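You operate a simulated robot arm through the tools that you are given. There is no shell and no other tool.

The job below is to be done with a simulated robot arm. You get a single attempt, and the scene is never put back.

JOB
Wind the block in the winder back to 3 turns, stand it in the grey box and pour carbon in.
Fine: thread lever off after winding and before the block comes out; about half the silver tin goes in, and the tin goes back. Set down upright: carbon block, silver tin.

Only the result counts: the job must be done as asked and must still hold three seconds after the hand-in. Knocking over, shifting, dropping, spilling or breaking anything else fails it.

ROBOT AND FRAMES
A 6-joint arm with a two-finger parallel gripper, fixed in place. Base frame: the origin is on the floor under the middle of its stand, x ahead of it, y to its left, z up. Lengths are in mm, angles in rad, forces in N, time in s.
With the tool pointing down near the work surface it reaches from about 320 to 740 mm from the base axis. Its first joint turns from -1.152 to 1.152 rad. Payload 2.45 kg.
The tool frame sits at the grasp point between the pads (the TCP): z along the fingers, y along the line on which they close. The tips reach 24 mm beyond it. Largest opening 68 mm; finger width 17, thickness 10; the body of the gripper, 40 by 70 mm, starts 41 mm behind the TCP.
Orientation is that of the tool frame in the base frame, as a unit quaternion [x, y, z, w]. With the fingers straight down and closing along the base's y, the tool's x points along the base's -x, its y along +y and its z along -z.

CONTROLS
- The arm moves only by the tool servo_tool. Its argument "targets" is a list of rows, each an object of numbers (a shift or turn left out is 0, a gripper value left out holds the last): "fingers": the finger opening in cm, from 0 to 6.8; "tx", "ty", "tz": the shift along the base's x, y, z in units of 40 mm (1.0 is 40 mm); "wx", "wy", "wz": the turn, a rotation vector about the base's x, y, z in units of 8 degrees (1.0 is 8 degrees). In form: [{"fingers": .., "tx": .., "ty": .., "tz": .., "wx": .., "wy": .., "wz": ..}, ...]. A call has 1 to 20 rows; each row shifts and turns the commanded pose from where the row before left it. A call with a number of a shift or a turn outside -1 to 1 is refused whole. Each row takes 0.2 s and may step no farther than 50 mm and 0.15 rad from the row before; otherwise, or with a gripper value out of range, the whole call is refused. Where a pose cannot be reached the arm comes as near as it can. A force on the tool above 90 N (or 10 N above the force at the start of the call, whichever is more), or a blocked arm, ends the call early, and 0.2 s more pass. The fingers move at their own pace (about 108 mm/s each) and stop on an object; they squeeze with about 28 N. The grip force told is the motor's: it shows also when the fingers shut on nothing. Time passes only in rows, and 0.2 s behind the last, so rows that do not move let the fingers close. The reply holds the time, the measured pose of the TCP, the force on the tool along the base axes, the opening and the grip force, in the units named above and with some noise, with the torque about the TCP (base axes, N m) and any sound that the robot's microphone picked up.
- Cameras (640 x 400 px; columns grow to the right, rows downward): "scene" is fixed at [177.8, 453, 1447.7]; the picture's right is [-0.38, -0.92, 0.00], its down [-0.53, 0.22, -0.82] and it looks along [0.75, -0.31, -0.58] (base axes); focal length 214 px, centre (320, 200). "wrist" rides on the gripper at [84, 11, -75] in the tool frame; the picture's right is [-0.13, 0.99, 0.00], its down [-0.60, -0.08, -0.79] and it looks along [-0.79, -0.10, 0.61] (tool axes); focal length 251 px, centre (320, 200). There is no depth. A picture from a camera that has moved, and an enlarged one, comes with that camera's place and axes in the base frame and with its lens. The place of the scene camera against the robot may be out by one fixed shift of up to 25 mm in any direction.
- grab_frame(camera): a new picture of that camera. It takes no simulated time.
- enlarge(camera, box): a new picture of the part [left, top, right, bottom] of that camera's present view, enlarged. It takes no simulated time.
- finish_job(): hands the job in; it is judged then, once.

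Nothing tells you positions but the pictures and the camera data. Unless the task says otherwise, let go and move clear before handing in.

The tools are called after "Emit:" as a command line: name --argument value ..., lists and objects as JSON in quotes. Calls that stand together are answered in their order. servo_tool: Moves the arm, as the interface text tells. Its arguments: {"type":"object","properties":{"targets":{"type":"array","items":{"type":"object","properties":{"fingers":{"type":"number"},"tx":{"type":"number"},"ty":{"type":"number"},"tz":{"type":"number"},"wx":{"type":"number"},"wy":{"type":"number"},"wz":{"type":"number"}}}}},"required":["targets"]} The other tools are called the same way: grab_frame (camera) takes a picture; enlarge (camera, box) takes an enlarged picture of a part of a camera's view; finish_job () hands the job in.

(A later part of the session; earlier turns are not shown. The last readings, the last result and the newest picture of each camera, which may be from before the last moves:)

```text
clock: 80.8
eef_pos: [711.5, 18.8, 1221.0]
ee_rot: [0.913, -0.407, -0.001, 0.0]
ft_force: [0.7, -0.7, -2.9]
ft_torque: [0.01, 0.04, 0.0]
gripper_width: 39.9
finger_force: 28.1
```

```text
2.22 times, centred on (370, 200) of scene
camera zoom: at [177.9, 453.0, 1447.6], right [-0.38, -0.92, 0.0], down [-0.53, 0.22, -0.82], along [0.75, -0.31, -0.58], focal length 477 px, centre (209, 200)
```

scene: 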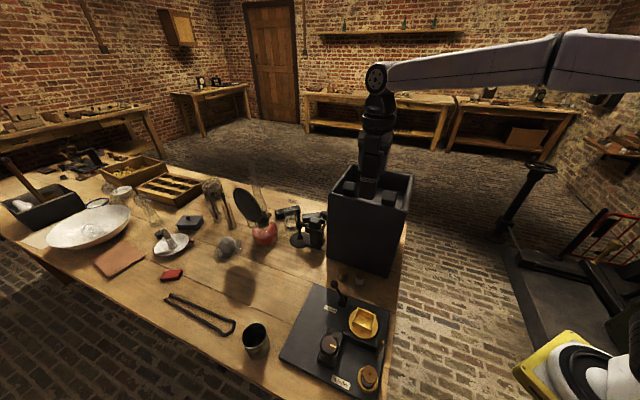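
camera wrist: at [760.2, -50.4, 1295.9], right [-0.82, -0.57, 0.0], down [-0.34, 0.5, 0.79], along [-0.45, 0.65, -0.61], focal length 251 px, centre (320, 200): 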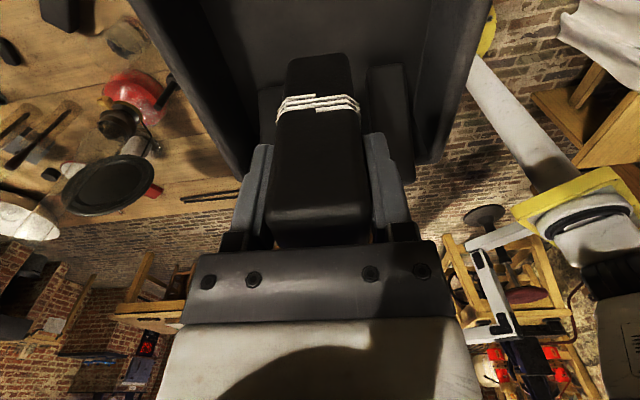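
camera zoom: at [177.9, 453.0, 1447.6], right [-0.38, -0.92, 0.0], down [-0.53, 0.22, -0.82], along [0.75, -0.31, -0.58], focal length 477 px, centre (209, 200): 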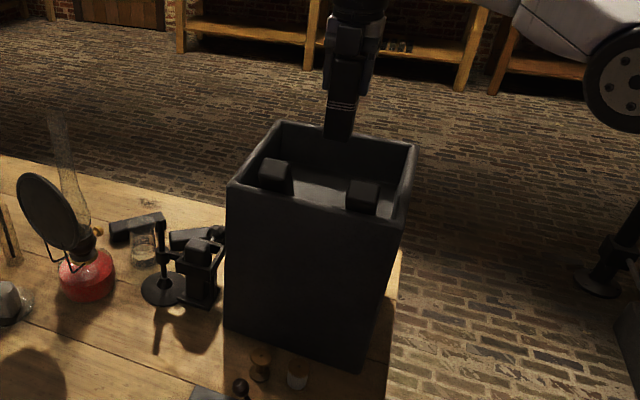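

Emit:
enlarge --camera "wrist" --box '[130, 0, 500, 200]'

Emit:
enlarge --camera "scene" --box '[320, 150, 420, 220]'

```text
1.73 times, centred on (315, 100) of wrist
camera zoom: at [760.2, -50.4, 1295.9], right [-0.82, -0.57, 0.0], down [-0.34, 0.5, 0.79], along [-0.45, 0.65, -0.61], focal length 435 px, centre (329, 373)
```

zoom: 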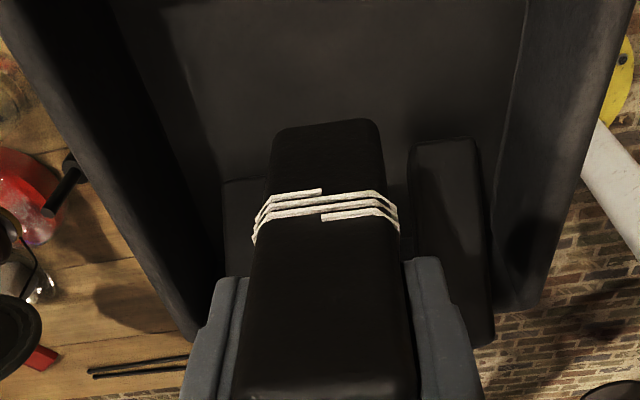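

```text
5.71 times, centred on (370, 185) of scene
camera zoom: at [177.9, 453.0, 1447.6], right [-0.38, -0.92, 0.0], down [-0.53, 0.22, -0.82], along [0.75, -0.31, -0.58], focal length 1226 px, centre (34, 286)
```

zoom: 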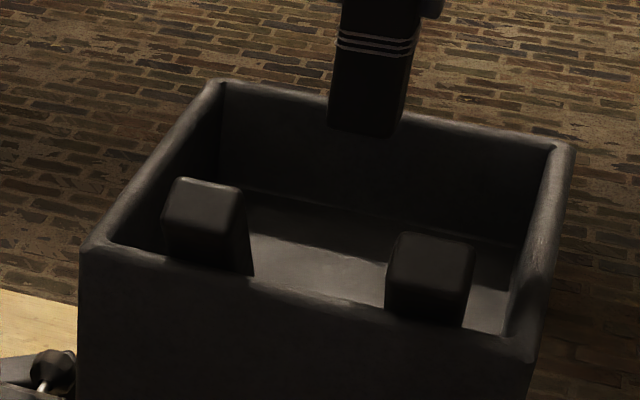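

The block is over the free floor behind the leaning blocks (u≈516, v≈490), clear by ~50 mm. Lowering it straight down into the box, slowly near the floor.

Emit:
servo_tool --targets '[{"tx": -0.03, "tz": -0.8}, {"tz": -0.8}, {"tz": -0.8}, {"tz": -0.5}, {}]'

Emit:
grab_frame --camera "wrist"

Emit:
enlarge --camera "scene" --box '[320, 130, 420, 220]'

```text
clock: 82.0
eef_pos: [713.1, 21.1, 1107.1]
ee_rot: [0.914, -0.406, 0.002, 0.0]
ft_force: [-6.5, -3.5, 23.7]
ft_torque: [-0.46, 0.51, -0.03]
gripper_width: 39.8
finger_force: 27.8
```

```text
taken
camera wrist: at [760.6, -50.6, 1182.2], right [-0.82, -0.57, 0.0], down [-0.35, 0.5, 0.79], along [-0.45, 0.65, -0.61], focal length 251 px, centre (320, 200)
```

wrist: 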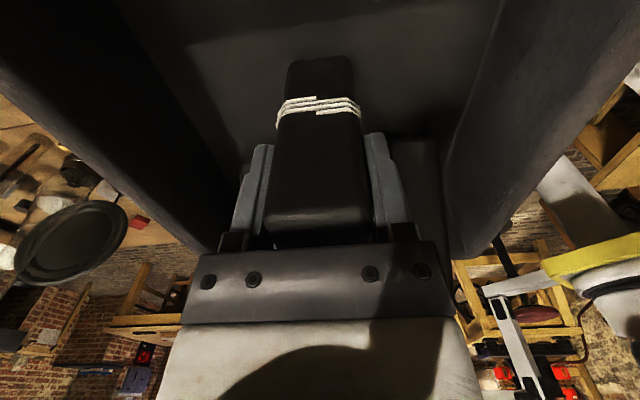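

```text
4.44 times, centred on (370, 175) of scene
camera zoom: at [177.1, 452.9, 1447.8], right [-0.38, -0.92, 0.0], down [-0.53, 0.22, -0.82], along [0.75, -0.31, -0.58], focal length 953 px, centre (98, 311)
```

zoom: 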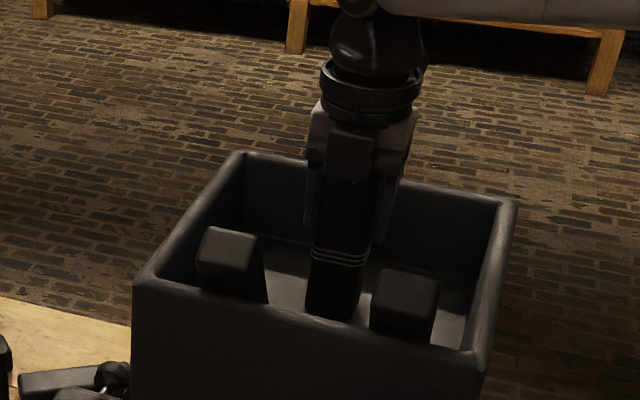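

Contact with the floor: about 26 N upward at TCP z≈1107 (floor ≈1015, consistent with the leaning blocks' geometry). I'll ease the load slightly before releasing.

Emit:
servo_tool --targets '[{"tz": 0.05}, {}]'

Emit:
enlarge --camera "scene" --box '[340, 160, 400, 220]'

Emit:
enlarge --camera "wrist" --box '[180, 0, 480, 180]'

```text
clock: 82.6
eef_pos: [712.7, 20.3, 1106.7]
ee_rot: [0.914, -0.406, 0.002, 0.0]
ft_force: [2.9, -6.2, 18.8]
ft_torque: [-0.49, -0.17, 0.01]
gripper_width: 39.6
finger_force: 27.7
```

```text
6.67 times, centred on (370, 190) of scene
camera zoom: at [177.5, 452.8, 1447.8], right [-0.38, -0.92, 0.0], down [-0.53, 0.22, -0.82], along [0.75, -0.31, -0.58], focal length 1430 px, centre (-13, 267)
```

zoom: 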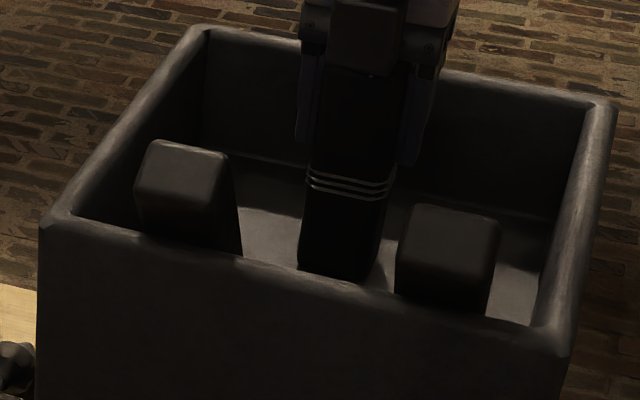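

```text
2.13 times, centred on (330, 90) of wrist
camera zoom: at [760.6, -50.5, 1181.4], right [-0.82, -0.57, 0.0], down [-0.35, 0.5, 0.79], along [-0.45, 0.65, -0.61], focal length 536 px, centre (299, 435)
```

zoom: 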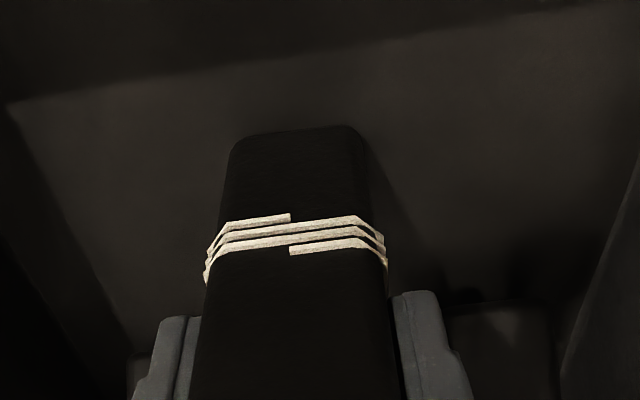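

Emit:
servo_tool --targets '[{"tz": 0.06}, {}]'

```text
clock: 83.2
eef_pos: [711.2, 22.4, 1106.0]
ee_rot: [0.914, -0.406, -0.001, 0.001]
ft_force: [5.1, -1.1, 6.2]
ft_torque: [-0.13, -0.61, -0.05]
gripper_width: 40.0
finger_force: 28.0
```

Emit:
servo_tool --targets '[{"tz": 0.03}, {}, {"fingers": 4.3}, {"fingers": 4.6}, {"fingers": 5.0}, {"fingers": 5.4}, {}]'

Emit:
enlarge --camera "wrist" --box '[180, 0, 480, 260]'

Emit:
enlarge --camera "scene" --box '[340, 160, 400, 220]'

```text
clock: 84.8
eef_pos: [710.9, 19.7, 1109.3]
ee_rot: [0.914, -0.406, 0.0, 0.0]
ft_force: [-0.2, -0.2, 0.3]
ft_torque: [-0.01, -0.03, 0.0]
gripper_width: 54.1
finger_force: 0.1
```

```text
1.54 times, centred on (330, 130) of wrist
camera zoom: at [759.2, -50.2, 1183.5], right [-0.82, -0.57, 0.0], down [-0.35, 0.5, 0.79], along [-0.45, 0.65, -0.61], focal length 387 px, centre (305, 308)
```

zoom: 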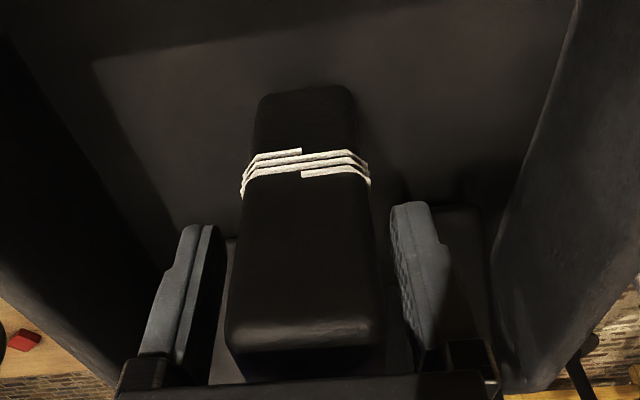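

```text
6.67 times, centred on (370, 190) of scene
camera zoom: at [177.8, 453.0, 1447.7], right [-0.38, -0.92, 0.0], down [-0.53, 0.22, -0.82], along [0.75, -0.31, -0.58], focal length 1430 px, centre (-13, 267)
```

zoom: 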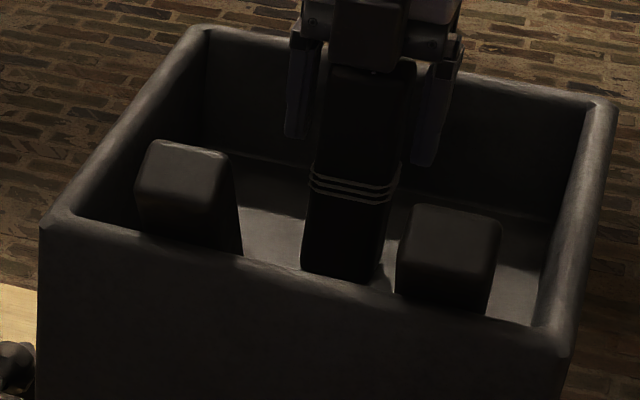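

The block stands by itself. Raising the open gripper straight up and checking.

Emit:
servo_tool --targets '[{"tz": 0.3}, {"tz": 0.6}, {"tz": 0.8}, {"tz": 0.8}, {"tz": 0.3}, {"tx": -0.7, "ty": 0.3}, {"tx": -0.7, "ty": 0.3}, {}]'

Emit:
grab_frame --camera "wrist"

Emit:
enlarge --camera "scene" --box '[330, 140, 420, 220]'

```text
clock: 86.6
eef_pos: [654.3, 45.5, 1221.0]
ee_rot: [0.914, -0.406, 0.0, 0.0]
ft_force: [-0.4, 0.7, 0.8]
ft_torque: [-0.01, -0.01, 0.0]
gripper_width: 54.1
finger_force: 0.1
```

```text
taken
camera wrist: at [701.7, -25.2, 1296.0], right [-0.82, -0.57, 0.0], down [-0.35, 0.5, 0.79], along [-0.45, 0.65, -0.61], focal length 251 px, centre (320, 200)
```

wrist: 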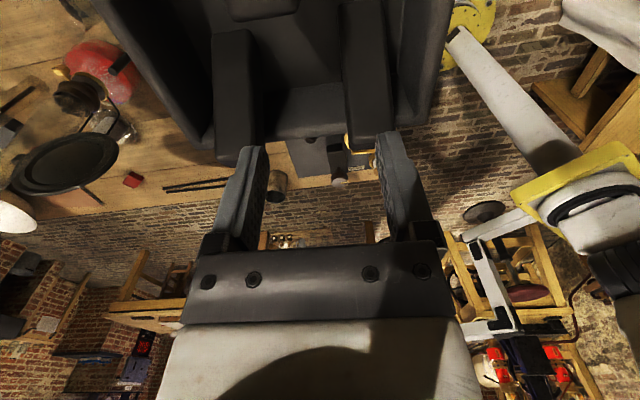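

```text
5.00 times, centred on (375, 180) of scene
camera zoom: at [177.8, 453.0, 1447.7], right [-0.38, -0.92, 0.0], down [-0.53, 0.22, -0.82], along [0.75, -0.31, -0.58], focal length 1072 px, centre (45, 300)
```

zoom: 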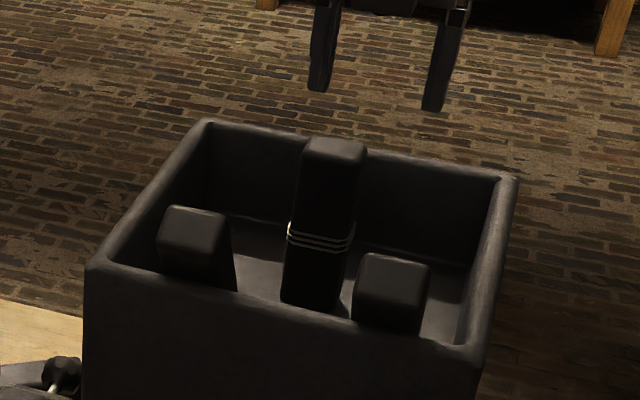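

The carbon block stands upright in the box with its three turns. Next the tin: I swing over to it with the tool rotated so the camera sits on the outer side (it must end up on top when pouring).

Emit:
servo_tool --targets '[{"fingers": 6.8, "tx": -0.34, "ty": 0.95, "wz": 0.98}, {"tx": -0.34, "ty": 0.95, "wz": 0.98}, {"tx": -0.34, "ty": 0.95, "wz": 0.98}, {"tx": -0.34, "ty": 0.95, "wz": 0.98}, {"tx": -0.34, "ty": 0.95, "wz": 0.98}, {"tx": -0.34, "ty": 0.95, "wz": 0.98}, {"tx": -0.34, "ty": 0.95, "wz": 0.98}, {"tx": -0.34, "ty": 0.95, "wz": 0.98}, {"tx": -0.34, "ty": 0.95, "wz": 0.98}, {"tx": -0.34, "ty": 0.95, "wz": 0.98}, {"tx": -0.34, "ty": 0.95, "wz": 0.98}, {"tx": -0.34, "ty": 0.95, "wz": 0.98}, {"tz": -0.9}, {"tz": -0.9}, {"tz": -0.9}, {"tz": -0.9}, {"tz": -0.9}, {}]'

Emit:
grab_frame --camera "wrist"

Emit:
grab_frame --camera "scene"

```text
clock: 90.4
eef_pos: [480.3, 496.5, 1037.1]
ee_rot: [0.921, 0.39, 0.001, 0.002]
ft_force: [1.0, -0.3, 0.8]
ft_torque: [0.03, -0.03, 0.03]
gripper_width: 68.2
finger_force: 0.0
out of reach, approached as far as the arm can: row 12
```

```text
taken
camera wrist: at [546.2, 548.4, 1111.7], right [0.62, -0.78, 0.0], down [-0.48, -0.38, 0.79], along [-0.62, -0.5, -0.61], focal length 251 px, centre (320, 200)
```

wrist: 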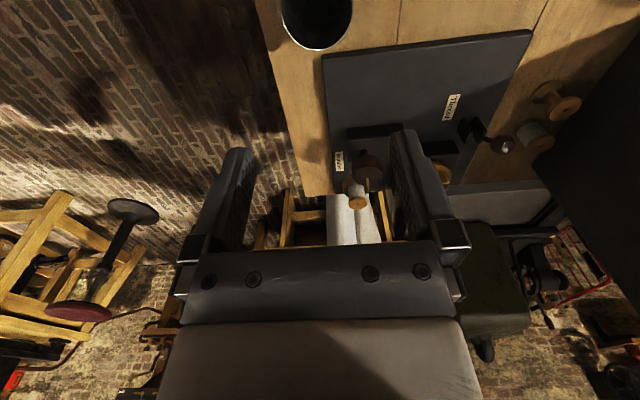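

```text
taken
```

scene: 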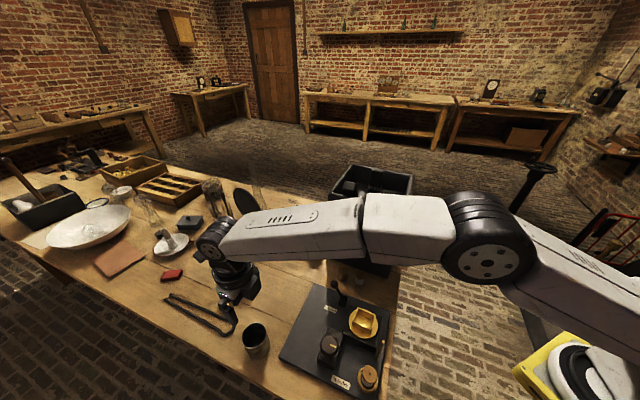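

Emit:
enlarge --camera "wrist" --box '[250, 0, 400, 60]'

Emit:
servo_tool --targets '[{"tz": -0.9}, {"tz": -0.9}, {"tz": -0.8}, {}]'

Emit:
grab_frame --camera "wrist"

Emit:
enlarge --camera "wrist" --box '[250, 0, 400, 120]'

```text
4.27 times, centred on (325, 30) of wrist
camera zoom: at [546.2, 548.4, 1111.7], right [0.62, -0.78, 0.0], down [-0.48, -0.38, 0.79], along [-0.62, -0.5, -0.61], focal length 1073 px, centre (299, 925)
```

zoom: 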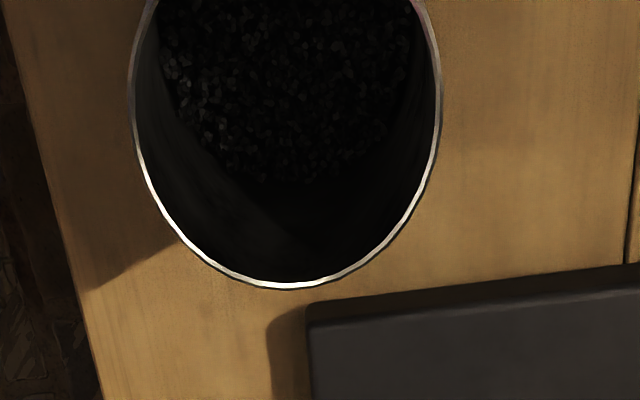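

```text
clock: 91.4
eef_pos: [479.3, 497.4, 930.7]
ee_rot: [0.921, 0.39, 0.001, 0.001]
ft_force: [-0.1, -0.6, 0.9]
ft_torque: [0.02, -0.01, -0.01]
gripper_width: 67.8
finger_force: 0.0
```

```text
taken
camera wrist: at [545.7, 549.7, 1005.8], right [0.62, -0.78, 0.0], down [-0.48, -0.38, 0.79], along [-0.62, -0.5, -0.61], focal length 251 px, centre (320, 200)
```

wrist: 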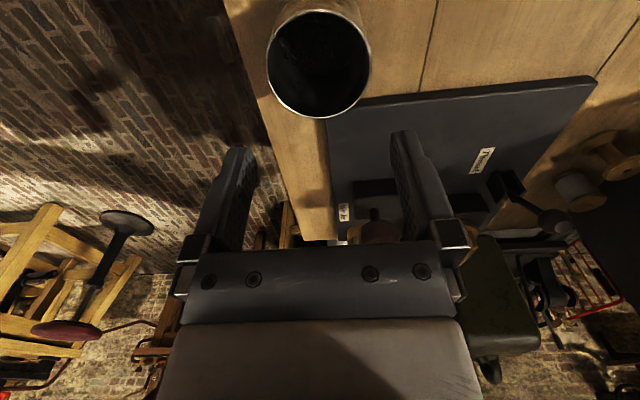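

```text
3.33 times, centred on (325, 60) of wrist
camera zoom: at [545.7, 549.7, 1005.8], right [0.62, -0.78, 0.0], down [-0.48, -0.38, 0.79], along [-0.62, -0.5, -0.61], focal length 838 px, centre (303, 667)
```

zoom: 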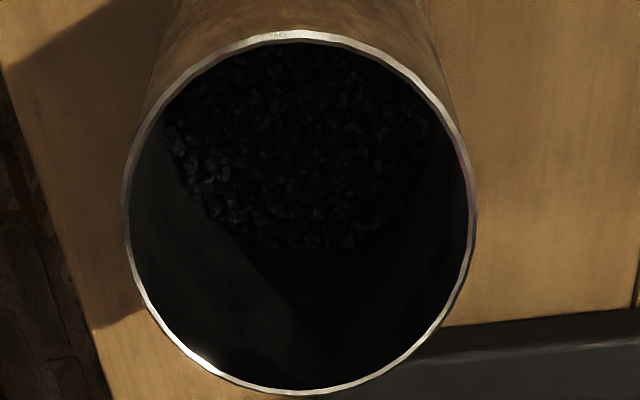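

The tin's rim is ≈61–62 mm across, centred at about (490,506,854), partly filled with carbon granules. I'll centre over it and verify alignment.

Emit:
servo_tool --targets '[{"tx": 0.14, "ty": 0.11}, {"tx": 0.13, "ty": 0.11}, {}]'

Emit:
enlarge --camera "wrist" --box '[200, 0, 440, 150]'

```text
clock: 92.2
eef_pos: [491.2, 506.8, 932.1]
ee_rot: [0.921, 0.389, 0.001, 0.003]
ft_force: [0.8, -0.1, 0.1]
ft_torque: [-0.02, 0.0, 0.02]
gripper_width: 68.0
finger_force: 0.1
```

```text
2.67 times, centred on (320, 75) of wrist
camera zoom: at [556.1, 557.7, 1007.4], right [0.62, -0.78, 0.01], down [-0.48, -0.37, 0.79], along [-0.62, -0.5, -0.61], focal length 670 px, centre (320, 533)
```

zoom: 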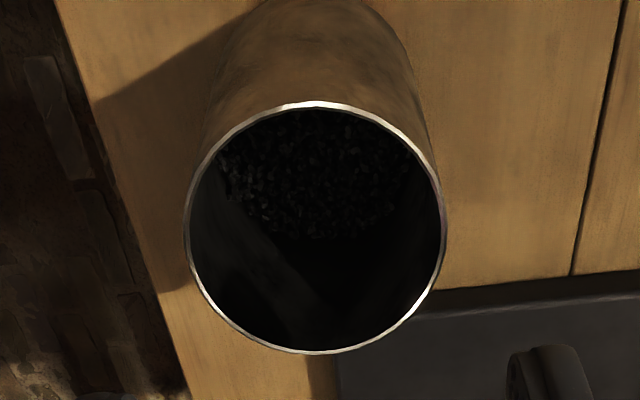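

Emit:
servo_tool --targets '[{"tx": -0.01, "ty": 0.01, "tz": -0.7}, {"tz": -0.7}, {"tz": -0.4}, {"tz": -0.3}, {}]'

Emit:
grab_frame --camera "wrist"

Emit:
enlarge --camera "scene" --box '[190, 270, 310, 370]'

```text
clock: 93.4
eef_pos: [489.4, 505.1, 849.1]
ee_rot: [0.921, 0.39, 0.002, 0.002]
ft_force: [-0.3, -0.6, 0.1]
ft_torque: [-0.02, 0.01, -0.01]
gripper_width: 67.7
finger_force: 0.1
```

```text
taken
camera wrist: at [555.2, 557.5, 924.1], right [0.62, -0.78, 0.01], down [-0.48, -0.38, 0.79], along [-0.62, -0.5, -0.61], focal length 251 px, centre (320, 200)
```

wrist: 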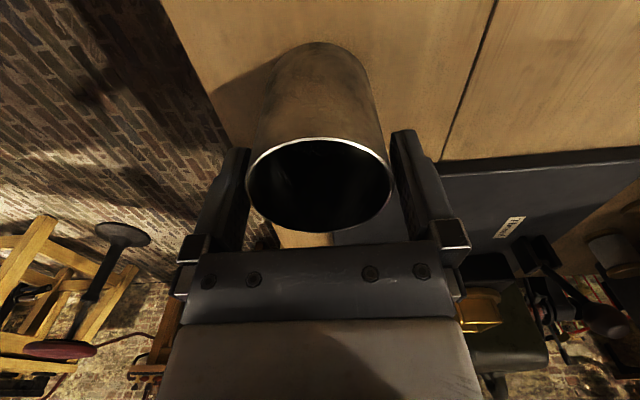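

```text
4.00 times, centred on (250, 320) of scene
camera zoom: at [177.8, 453.0, 1447.7], right [-0.38, -0.92, 0.0], down [-0.53, 0.22, -0.82], along [0.75, -0.31, -0.58], focal length 858 px, centre (600, -280)
```

zoom: 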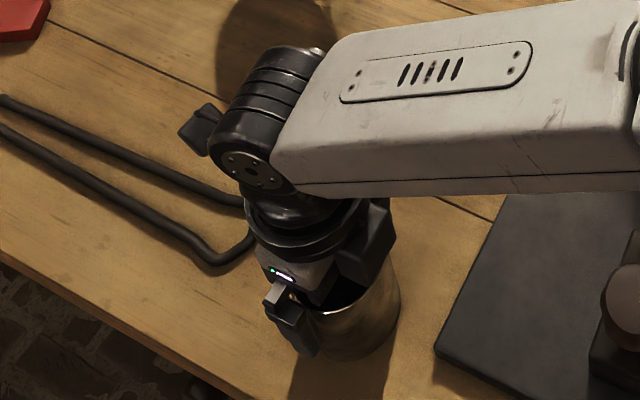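

Emit:
servo_tool --targets '[{"tz": -0.17}, {"fingers": 6.3}, {"fingers": 5.5}, {"fingers": 5.5}, {"fingers": 5.5}]'

Emit:
grab_frame --camera "wrist"

```text
clock: 94.6
eef_pos: [490.2, 505.8, 842.9]
ee_rot: [0.921, 0.39, 0.001, 0.003]
ft_force: [0.0, -0.6, -0.4]
ft_torque: [-0.01, -0.01, 0.01]
gripper_width: 57.3
finger_force: 28.1
```

```text
taken
camera wrist: at [555.6, 558.1, 917.6], right [0.62, -0.78, 0.01], down [-0.48, -0.38, 0.79], along [-0.62, -0.5, -0.61], focal length 251 px, centre (320, 200)
```

wrist: 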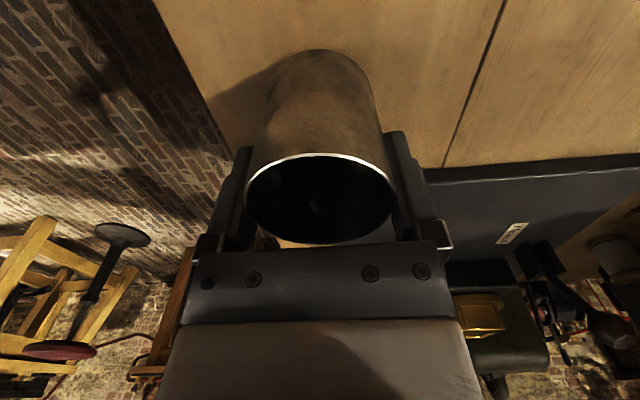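

Gripped the tin at 57 mm. I note the place (TCP 490,506,843) for the return and lift gently.

Emit:
servo_tool --targets '[{"tz": 0.15}, {"tz": 0.3}, {"tz": 0.5}, {"tz": 0.6}, {}]'

Emit:
grab_frame --camera "wrist"

Emit:
enlarge --camera "scene" --box '[190, 260, 310, 370]'

```text
clock: 95.8
eef_pos: [489.2, 505.0, 904.7]
ee_rot: [0.921, 0.39, 0.001, 0.003]
ft_force: [0.5, 0.0, -0.9]
ft_torque: [-0.01, -0.03, -0.01]
gripper_width: 57.5
finger_force: 27.7
```

```text
taken
camera wrist: at [555.2, 557.4, 979.4], right [0.62, -0.78, 0.01], down [-0.48, -0.38, 0.79], along [-0.62, -0.5, -0.61], focal length 251 px, centre (320, 200)
```

wrist: 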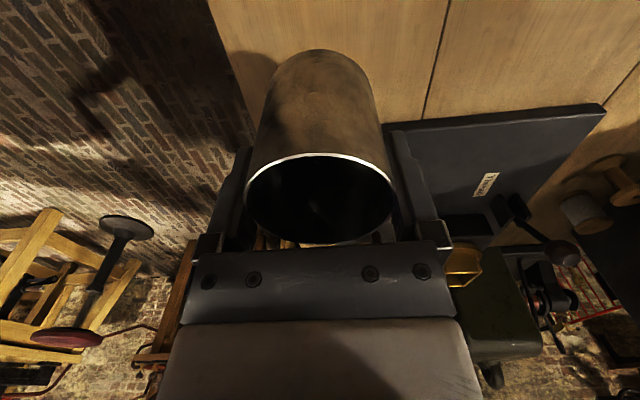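

```text
3.64 times, centred on (250, 315) of scene
camera zoom: at [177.8, 453.0, 1447.6], right [-0.38, -0.92, 0.0], down [-0.53, 0.22, -0.82], along [0.75, -0.31, -0.58], focal length 780 px, centre (574, -218)
```

zoom: 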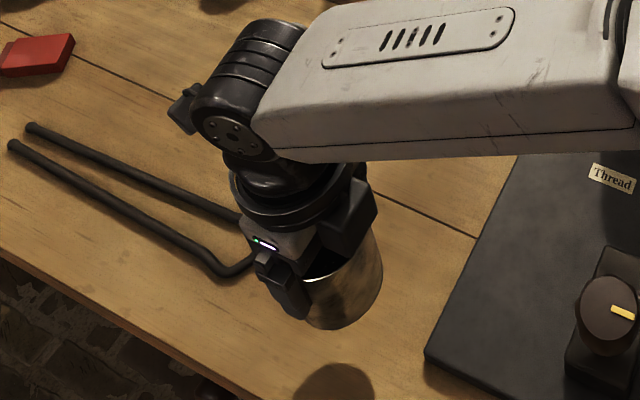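

Emit:
enlarge --camera "wrist" --box '[240, 145, 400, 245]'

Emit:
enlarge --camera "scene" --box '[225, 320, 275, 365]'

```text
4.00 times, centred on (320, 195) of wrist
camera zoom: at [555.2, 557.4, 979.4], right [0.62, -0.78, 0.01], down [-0.48, -0.38, 0.79], along [-0.62, -0.5, -0.61], focal length 1006 px, centre (320, 220)
```

zoom: 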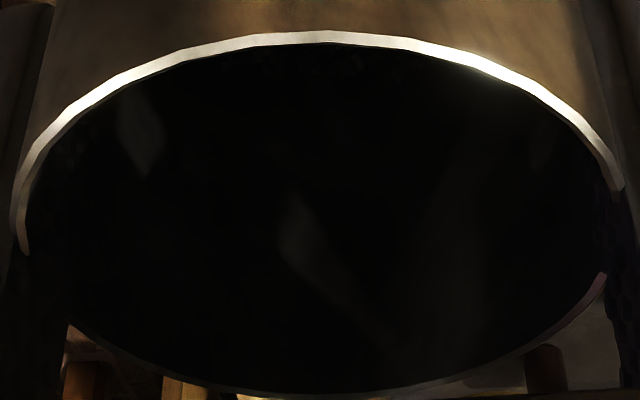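

```text
8.89 times, centred on (250, 342) of scene
camera zoom: at [177.8, 453.0, 1447.6], right [-0.38, -0.92, 0.0], down [-0.53, 0.22, -0.82], along [0.75, -0.31, -0.58], focal length 1906 px, centre (942, -1067)
```

zoom: 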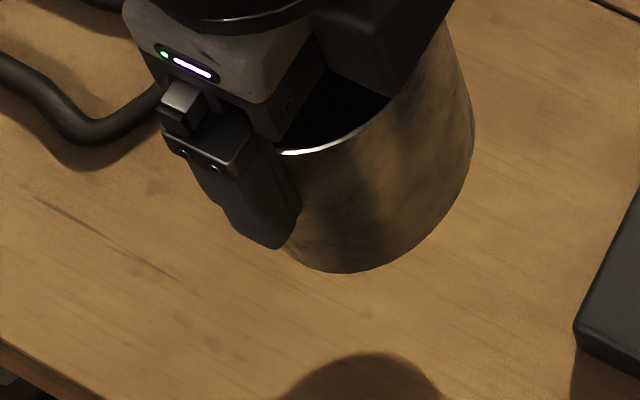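

The tin is light and about a third full. I'll carry it upright, rising before crossing over the box, to a spot above the free corner left of the standing block.

Emit:
servo_tool --targets '[{"tz": 0.6}, {"tz": 0.95}, {"tz": 0.95}, {"tz": 0.95}, {"tz": 0.95}, {"tz": 0.4}, {"tx": 0.32, "ty": -0.934, "tz": 0.52, "wz": -0.41}, {"tx": 0.32, "ty": -0.934, "tz": 0.52, "wz": -0.41}, {"tx": 0.32, "ty": -0.934, "tz": 0.52, "wz": -0.41}, {"tx": 0.32, "ty": -0.934, "tz": 0.52, "wz": -0.41}, {"tx": 0.32, "ty": -0.934, "tz": 0.52, "wz": -0.41}, {"tx": 0.32, "ty": -0.934, "tz": 0.52, "wz": -0.41}, {"tx": 0.32, "ty": -0.934, "tz": 0.5, "wz": -0.41}, {}]'

Emit:
grab_frame --camera "scene"

Emit:
grab_frame --camera "wrist"

```text
clock: 98.8
eef_pos: [564.5, 264.2, 1240.2]
ee_rot: [0.98, 0.197, 0.0, 0.002]
ft_force: [0.0, -0.2, -1.2]
ft_torque: [0.01, 0.03, 0.01]
gripper_width: 56.8
finger_force: 27.9
out of reach, approached as far as the arm can: row 10, 11, 12, 13
```

```text
taken
```

scene: 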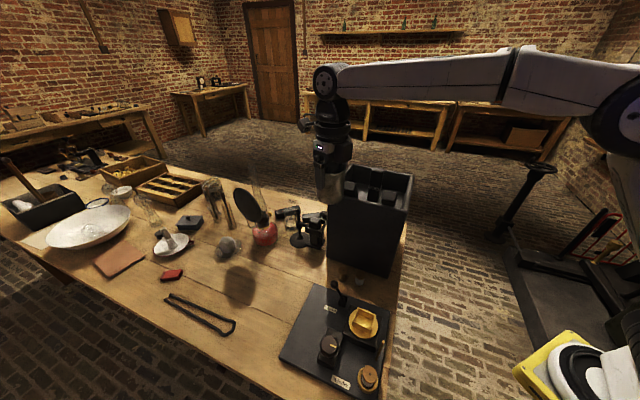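

```text
taken
camera wrist: at [646.9, 285.7, 1315.3], right [0.26, -0.96, 0.01], down [-0.59, -0.16, 0.79], along [-0.76, -0.21, -0.61], focal length 251 px, centre (320, 200)
```

wrist: 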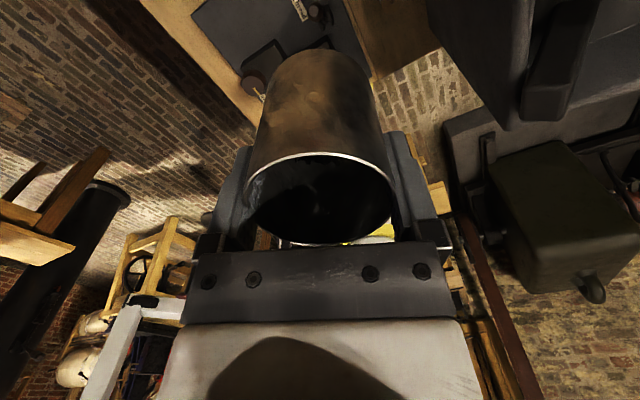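

Emit:
servo_tool --targets '[{"tx": 0.32, "ty": -0.88, "wz": -0.355}, {"tx": 0.32, "ty": -0.88, "wz": -0.355}, {"tx": 0.32, "ty": -0.88, "wz": -0.355}, {"tx": 0.32, "ty": -0.88, "wz": -0.355}, {"tx": 0.32, "ty": -0.88, "wz": -0.355}, {"tx": 0.32, "ty": -0.88, "wz": -0.355}, {"tx": 0.32, "ty": -0.88, "wz": -0.355}, {"tx": 0.32, "ty": -0.88, "wz": -0.355}, {}]'

Emit:
grab_frame --camera "wrist"

Emit:
enlarge --camera "scene" --box '[300, 100, 440, 220]'

```text
clock: 100.8
eef_pos: [638.4, 70.3, 1240.1]
ee_rot: [1.0, -0.001, 0.0, 0.002]
ft_force: [0.2, 0.4, -0.9]
ft_torque: [0.0, 0.02, -0.02]
gripper_width: 57.2
finger_force: 28.1
out of reach, approached as far as the arm can: row 1, 2, 3, 4, 5, 6, 7, 8
```

```text
taken
camera wrist: at [723.1, 57.6, 1314.4], right [-0.13, -0.99, 0.0], down [-0.6, 0.08, 0.79], along [-0.79, 0.1, -0.61], focal length 251 px, centre (320, 200)
```

wrist: 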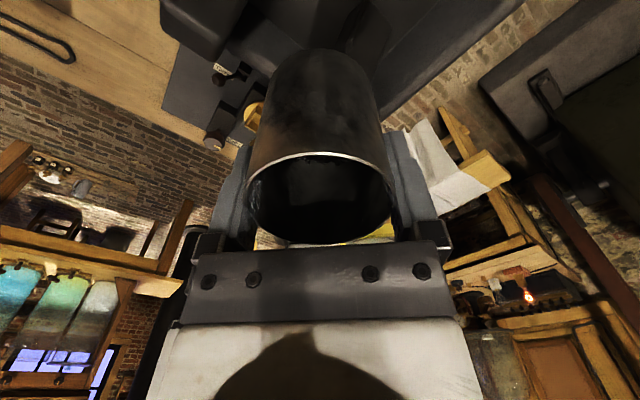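

```text
3.33 times, centred on (370, 160) of scene
camera zoom: at [177.8, 453.0, 1447.7], right [-0.38, -0.92, 0.0], down [-0.53, 0.22, -0.82], along [0.75, -0.31, -0.58], focal length 715 px, centre (153, 333)
```

zoom: 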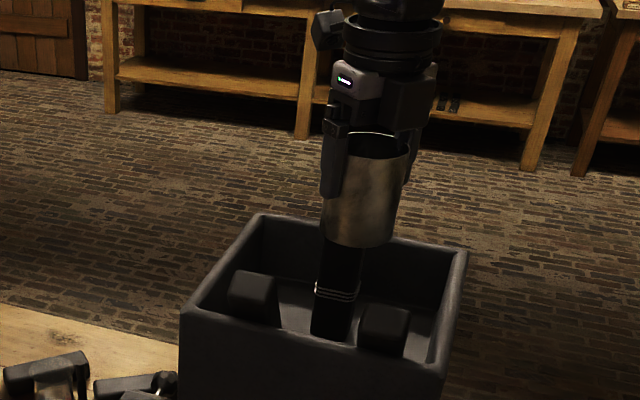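

The reach at this yaw is a little shorter, but tilting outward brings the wrist inward. I'll tilt 24° (no spill possible yet) and then shift to the pouring spot.

Emit:
servo_tool --targets '[{"wy": -1}, {"wy": -1}, {"wy": -1}, {"tx": 0.15, "ty": -0.75, "wy": -0.5}, {"tx": 0.2, "ty": -0.75, "wy": -0.5}, {"tx": 0.2, "ty": -0.7, "wy": -0.5}, {}]'

Emit:
grab_frame --camera "wrist"

Emit:
enlarge --camera "scene" --box '[300, 100, 440, 220]'

```text
clock: 102.4
eef_pos: [655.2, 25.7, 1235.1]
ee_rot: [0.951, -0.003, 0.311, 0.01]
ft_force: [-0.3, -0.5, -1.4]
ft_torque: [-0.04, 0.02, -0.01]
gripper_width: 57.1
finger_force: 28.0
out of reach, approached as far as the arm can: row 4, 5, 6
```

```text
taken
camera wrist: at [678.1, 14.3, 1344.4], right [-0.12, -0.99, -0.06], down [-0.95, 0.09, 0.28], along [-0.27, 0.09, -0.96], focal length 251 px, centre (320, 200)
```

wrist: 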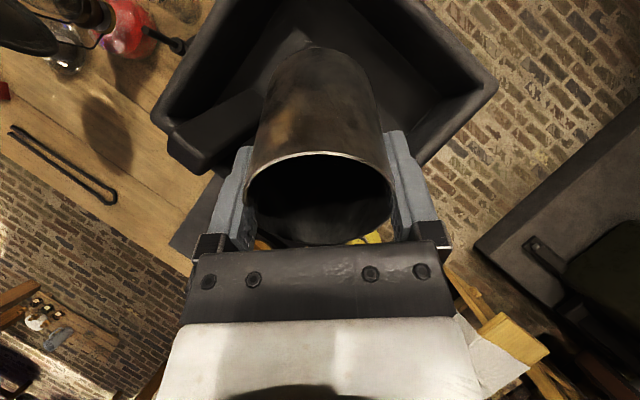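

```text
3.33 times, centred on (370, 160) of scene
camera zoom: at [177.8, 453.0, 1447.7], right [-0.38, -0.92, 0.0], down [-0.53, 0.22, -0.82], along [0.75, -0.31, -0.58], focal length 715 px, centre (153, 333)
```

zoom: 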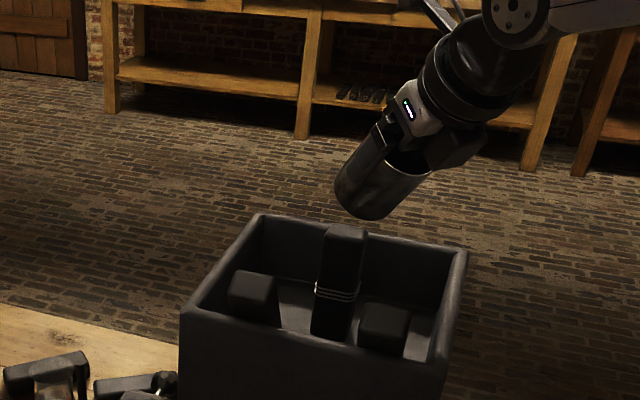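

Emit:
servo_tool --targets '[{"wy": -0.5}, {"wy": -0.5}, {"wy": -0.5}, {"ty": -0.4}, {}]'

```text
clock: 103.6
eef_pos: [656.2, 13.4, 1234.2]
ee_rot: [0.913, 0.0, 0.407, 0.007]
ft_force: [-0.2, -0.4, -0.2]
ft_torque: [-0.07, 0.04, 0.04]
gripper_width: 56.9
finger_force: 28.0
```

Emit:
servo_tool --targets '[{"ty": -0.4, "tx": 0.15, "wy": -0.4}, {"ty": -0.38, "tx": 0.15, "wy": -0.4}, {"wy": -0.4, "tz": -0.2}, {"wy": -0.4, "tz": -0.2}, {}]'

Emit:
grab_frame --camera "wrist"

Emit:
enlarge --camera "scene" --box '[300, 100, 440, 220]'

```text
clock: 104.8
eef_pos: [667.3, -0.2, 1215.4]
ee_rot: [0.863, 0.004, 0.506, -0.001]
ft_force: [0.3, 0.1, -0.9]
ft_torque: [0.01, 0.05, -0.03]
gripper_width: 56.8
finger_force: 28.6
out of reach, approached as far as the arm can: row 1, 2
```

```text
taken
camera wrist: at [643.1, -11.2, 1324.7], right [-0.05, -0.99, -0.11], down [-0.99, 0.07, -0.14], along [0.15, 0.1, -0.98], focal length 251 px, centre (320, 200)
```

wrist: 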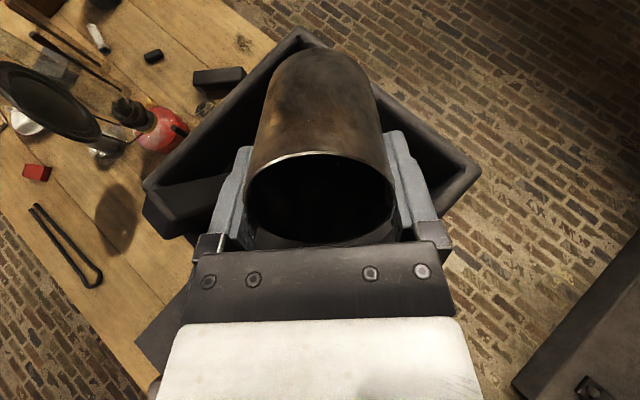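

```text
3.33 times, centred on (370, 160) of scene
camera zoom: at [177.8, 453.0, 1447.7], right [-0.38, -0.92, 0.0], down [-0.53, 0.22, -0.82], along [0.75, -0.31, -0.58], focal length 715 px, centre (153, 333)
```

zoom: 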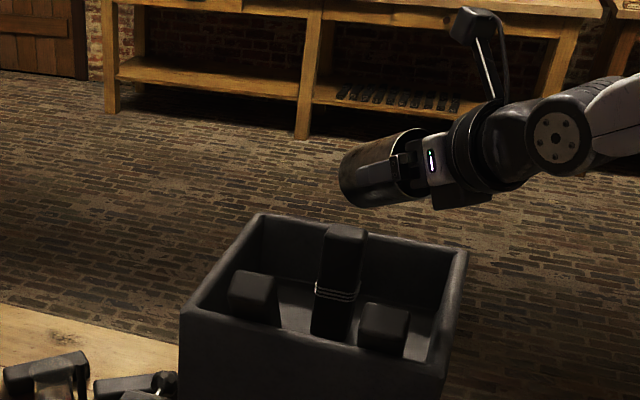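

Emit:
servo_tool --targets '[{"tz": -0.25, "wy": -0.4}, {"tz": -0.25, "wy": -0.5}, {"tz": -0.2, "wy": -0.5}, {}]'

Emit:
grab_frame --camera "wrist"

Emit:
enlarge --camera "scene" --box '[310, 120, 420, 220]'

```text
clock: 105.8
eef_pos: [669.4, -24.8, 1192.3]
ee_rot: [0.809, 0.005, 0.587, -0.002]
ft_force: [0.6, 1.2, -1.3]
ft_torque: [0.01, 0.01, 0.03]
gripper_width: 56.8
finger_force: 28.1
out of reach, approached as far as the arm can: row 1, 2, 3
```

```text
taken
camera wrist: at [624.0, -37.2, 1295.6], right [-0.03, -0.99, -0.12], down [-0.94, 0.07, -0.33], along [0.33, 0.1, -0.94], focal length 251 px, centre (320, 200)
```

wrist: 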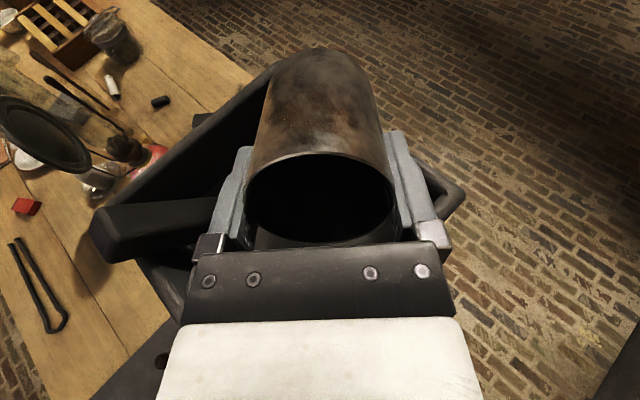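

```text
4.00 times, centred on (365, 170) of scene
camera zoom: at [177.8, 453.0, 1447.7], right [-0.38, -0.92, 0.0], down [-0.53, 0.22, -0.82], along [0.75, -0.31, -0.58], focal length 858 px, centre (140, 320)
```

zoom: 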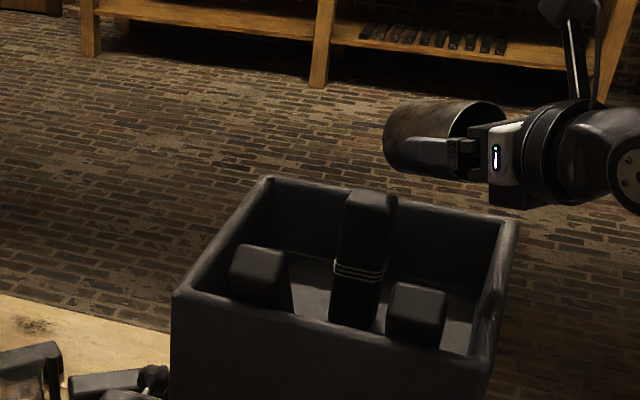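

Emit:
servo_tool --targets '[{}, {}]'

Emit:
enlarge --camera "wrist" --box '[70, 40, 470, 290]'

```text
clock: 106.4
eef_pos: [669.2, -24.6, 1192.8]
ee_rot: [0.809, 0.005, 0.588, -0.002]
ft_force: [0.3, -0.2, -1.3]
ft_torque: [0.0, 0.04, 0.02]
gripper_width: 57.0
finger_force: 27.9
```

```text
1.60 times, centred on (270, 165) of wrist
camera zoom: at [624.1, -37.0, 1295.7], right [-0.03, -0.99, -0.12], down [-0.94, 0.07, -0.33], along [0.33, 0.1, -0.94], focal length 402 px, centre (400, 256)
```

zoom: 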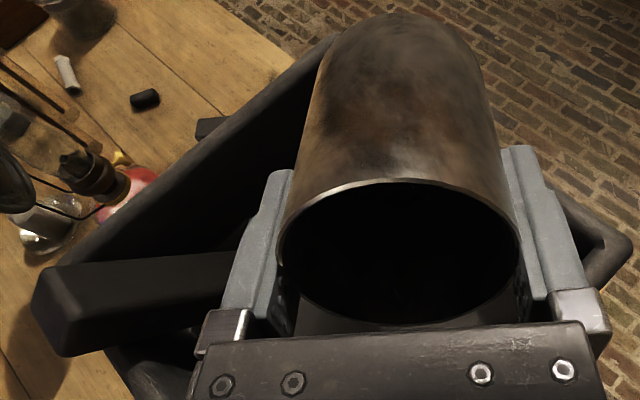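

Emit:
servo_tool --targets '[{"ty": 0.25}, {"ty": 0.2}, {}]'

Emit:
servo_tool --targets '[{"wy": -0.4}, {"wy": -0.4}, {}]'

Emit:
enlarge --camera "wrist" --box '[70, 40, 470, 290]'

Emit:
enlarge --camera "scene" --box '[330, 130, 420, 220]'

```text
clock: 107.2
eef_pos: [670.1, -23.1, 1196.5]
ee_rot: [0.81, 0.004, 0.587, -0.002]
ft_force: [1.0, -0.4, -0.9]
ft_torque: [-0.01, 0.06, -0.04]
gripper_width: 57.1
finger_force: 28.4
out of reach, approached as far as the arm can: row 1, 2
```

```text
clock: 108.0
eef_pos: [670.0, -35.8, 1198.8]
ee_rot: [0.775, 0.004, 0.631, -0.002]
ft_force: [0.0, 0.4, -1.1]
ft_torque: [0.0, 0.05, 0.02]
gripper_width: 57.0
finger_force: 28.4
out of reach, approached as far as the arm can: row 1, 2
```

```text
1.60 times, centred on (270, 165) of wrist
camera zoom: at [613.3, -47.2, 1296.6], right [-0.02, -0.99, -0.12], down [-0.9, 0.07, -0.43], along [0.44, 0.1, -0.89], focal length 402 px, centre (400, 256)
```

zoom: 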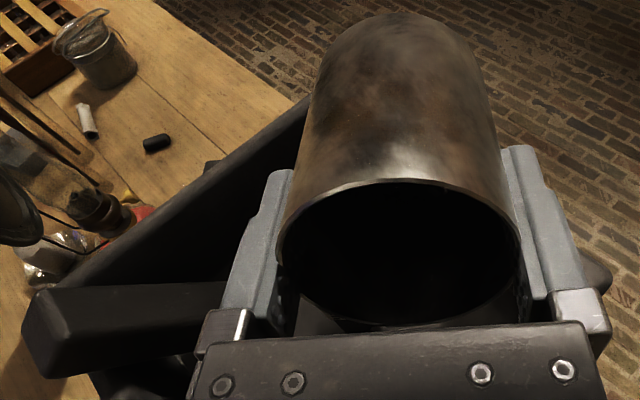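

```text
4.44 times, centred on (375, 175) of scene
camera zoom: at [177.8, 453.0, 1447.7], right [-0.38, -0.92, 0.0], down [-0.53, 0.22, -0.82], along [0.75, -0.31, -0.58], focal length 953 px, centre (76, 311)
```

zoom: 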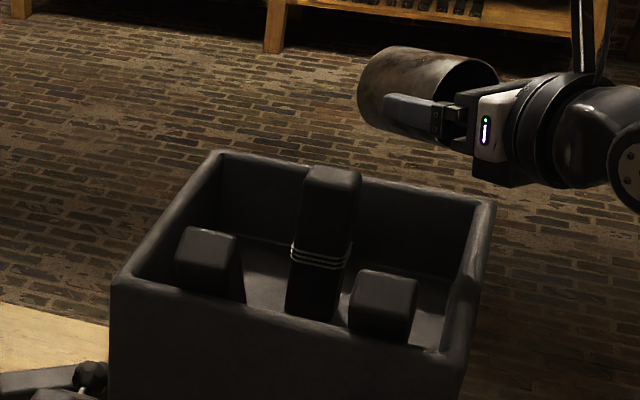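

The tilt is 78° and nothing has spilled; a wrist limit is pushing the tool sideways, so I'll yaw the pouring direction ~16° and bring the lip back over the free corner.

Emit:
servo_tool --targets '[{"wz": 0.5}, {"wz": 0.5}, {"wz": 0.5}, {"wz": 0.5}, {}]'

Emit:
grab_frame --camera "wrist"

```text
clock: 109.2
eef_pos: [669.5, -34.4, 1199.3]
ee_rot: [0.767, 0.111, 0.627, -0.085]
ft_force: [-0.9, -0.3, -0.9]
ft_torque: [-0.01, 0.04, -0.02]
gripper_width: 57.0
finger_force: 28.5
```

```text
taken
camera wrist: at [618.3, -61.0, 1296.4], right [0.25, -0.96, -0.12], down [-0.88, -0.18, -0.43], along [0.4, 0.21, -0.89], focal length 251 px, centre (320, 200)
```

wrist: 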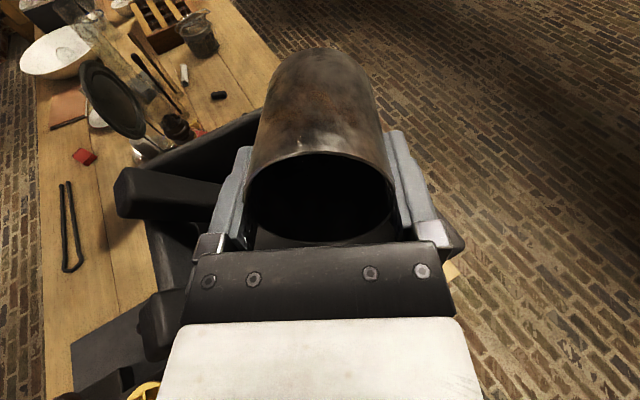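

Emit:
servo_tool --targets '[{"ty": 0.4, "tz": -0.15}, {"ty": 0.45, "tz": -0.15}, {}]'

Emit:
grab_frame --camera "wrist"

Emit:
enlarge --camera "scene" --box '[330, 130, 420, 220]'

```text
clock: 110.0
eef_pos: [669.6, -2.4, 1186.1]
ee_rot: [0.767, 0.111, 0.626, -0.084]
ft_force: [0.1, -0.2, -1.5]
ft_torque: [-0.02, 0.01, -0.04]
gripper_width: 56.7
finger_force: 27.9
```

```text
taken
camera wrist: at [617.5, -27.6, 1283.8], right [0.25, -0.96, -0.12], down [-0.88, -0.18, -0.43], along [0.39, 0.21, -0.89], focal length 251 px, centre (320, 200)
```

wrist: 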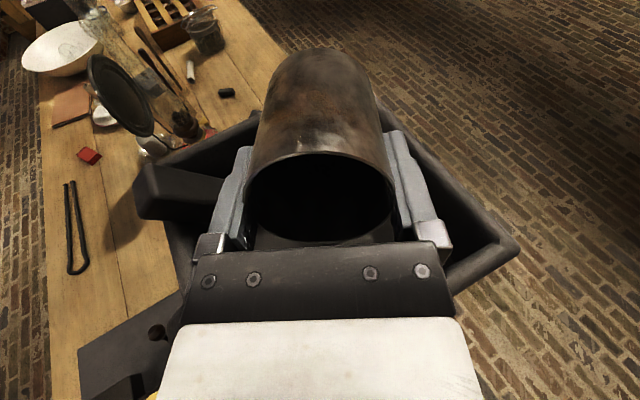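

```text
4.44 times, centred on (375, 175) of scene
camera zoom: at [177.8, 453.0, 1447.7], right [-0.38, -0.92, 0.0], down [-0.53, 0.22, -0.82], along [0.75, -0.31, -0.58], focal length 953 px, centre (76, 311)
```

zoom: 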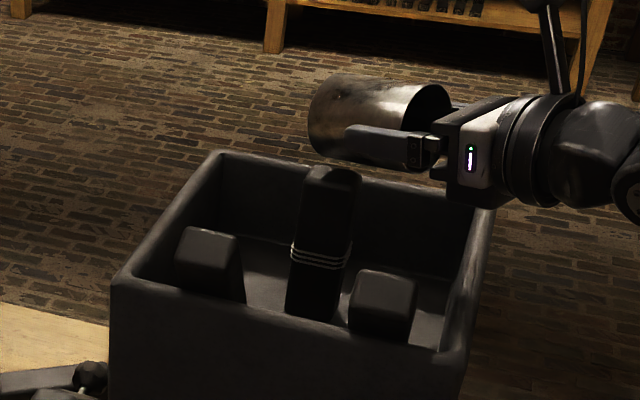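

Positioned: lip over the free floor, tin clear above the standing block. Now tilting further in small steps while watching for the first flow.

Emit:
servo_tool --targets '[{"wx": 0.138, "wy": -0.48}, {}, {"wx": 0.138, "wy": -0.48}, {}, {}]'

Emit:
enlarge --camera "wrist" --box '[220, 130, 440, 260]'

Emit:
enlarge --camera "scene" --box '[330, 130, 420, 220]'

```text
clock: 111.2
eef_pos: [669.0, -0.7, 1187.8]
ee_rot: [0.722, 0.104, 0.678, -0.091]
ft_force: [0.2, -0.6, -0.3]
ft_torque: [-0.01, -0.01, 0.02]
gripper_width: 56.8
finger_force: 27.6
```

```text
2.91 times, centred on (330, 195) of wrist
camera zoom: at [605.1, -31.1, 1276.1], right [0.26, -0.96, -0.12], down [-0.82, -0.16, -0.55], along [0.51, 0.24, -0.82], focal length 731 px, centre (291, 214)
```

zoom: 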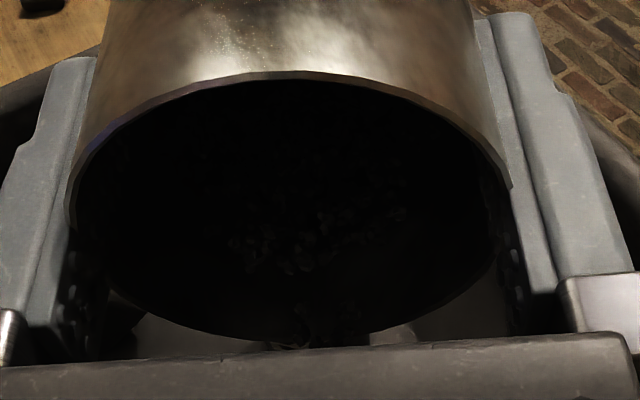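

```text
4.44 times, centred on (375, 175) of scene
camera zoom: at [177.8, 453.0, 1447.7], right [-0.38, -0.92, 0.0], down [-0.53, 0.22, -0.82], along [0.75, -0.31, -0.58], focal length 953 px, centre (76, 311)
```

zoom: 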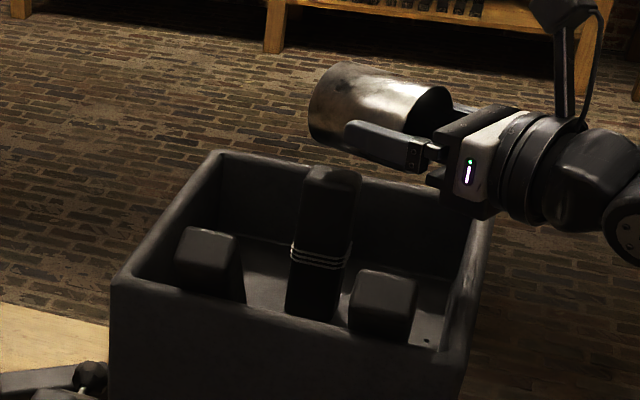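

Emit:
servo_tool --targets '[{}, {}, {}]'

Emit:
enlarge --camera "wrist" --box '[240, 140, 400, 250]'

Emit:
enlarge --camera "scene" --box '[360, 175, 420, 215]'

```text
clock: 112.0
eef_pos: [669.7, -0.8, 1187.9]
ee_rot: [0.722, 0.105, 0.678, -0.092]
ft_force: [0.1, -0.2, -0.6]
ft_torque: [-0.03, 0.05, -0.04]
gripper_width: 57.1
finger_force: 27.9
```

```text
3.64 times, centred on (320, 195) of wrist
camera zoom: at [605.1, -31.0, 1276.2], right [0.26, -0.96, -0.12], down [-0.82, -0.16, -0.55], along [0.51, 0.24, -0.82], focal length 914 px, centre (320, 218)
```

zoom: 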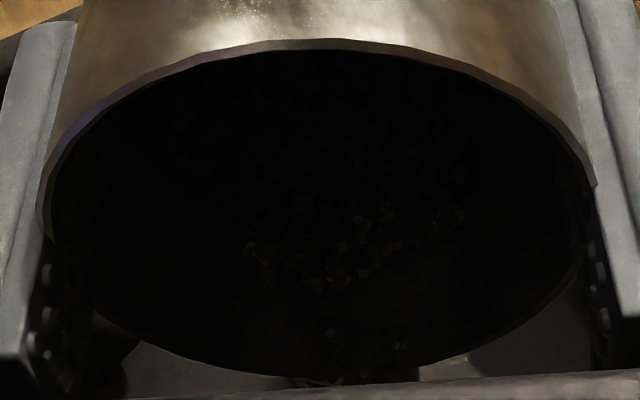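

```text
10.00 times, centred on (390, 195) of scene
camera zoom: at [177.8, 453.0, 1447.7], right [-0.38, -0.92, 0.0], down [-0.53, 0.22, -0.82], along [0.75, -0.31, -0.58], focal length 2145 px, centre (-380, 250)
```

zoom: 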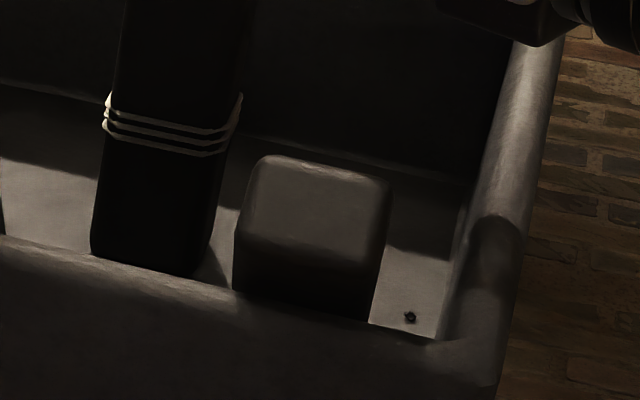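

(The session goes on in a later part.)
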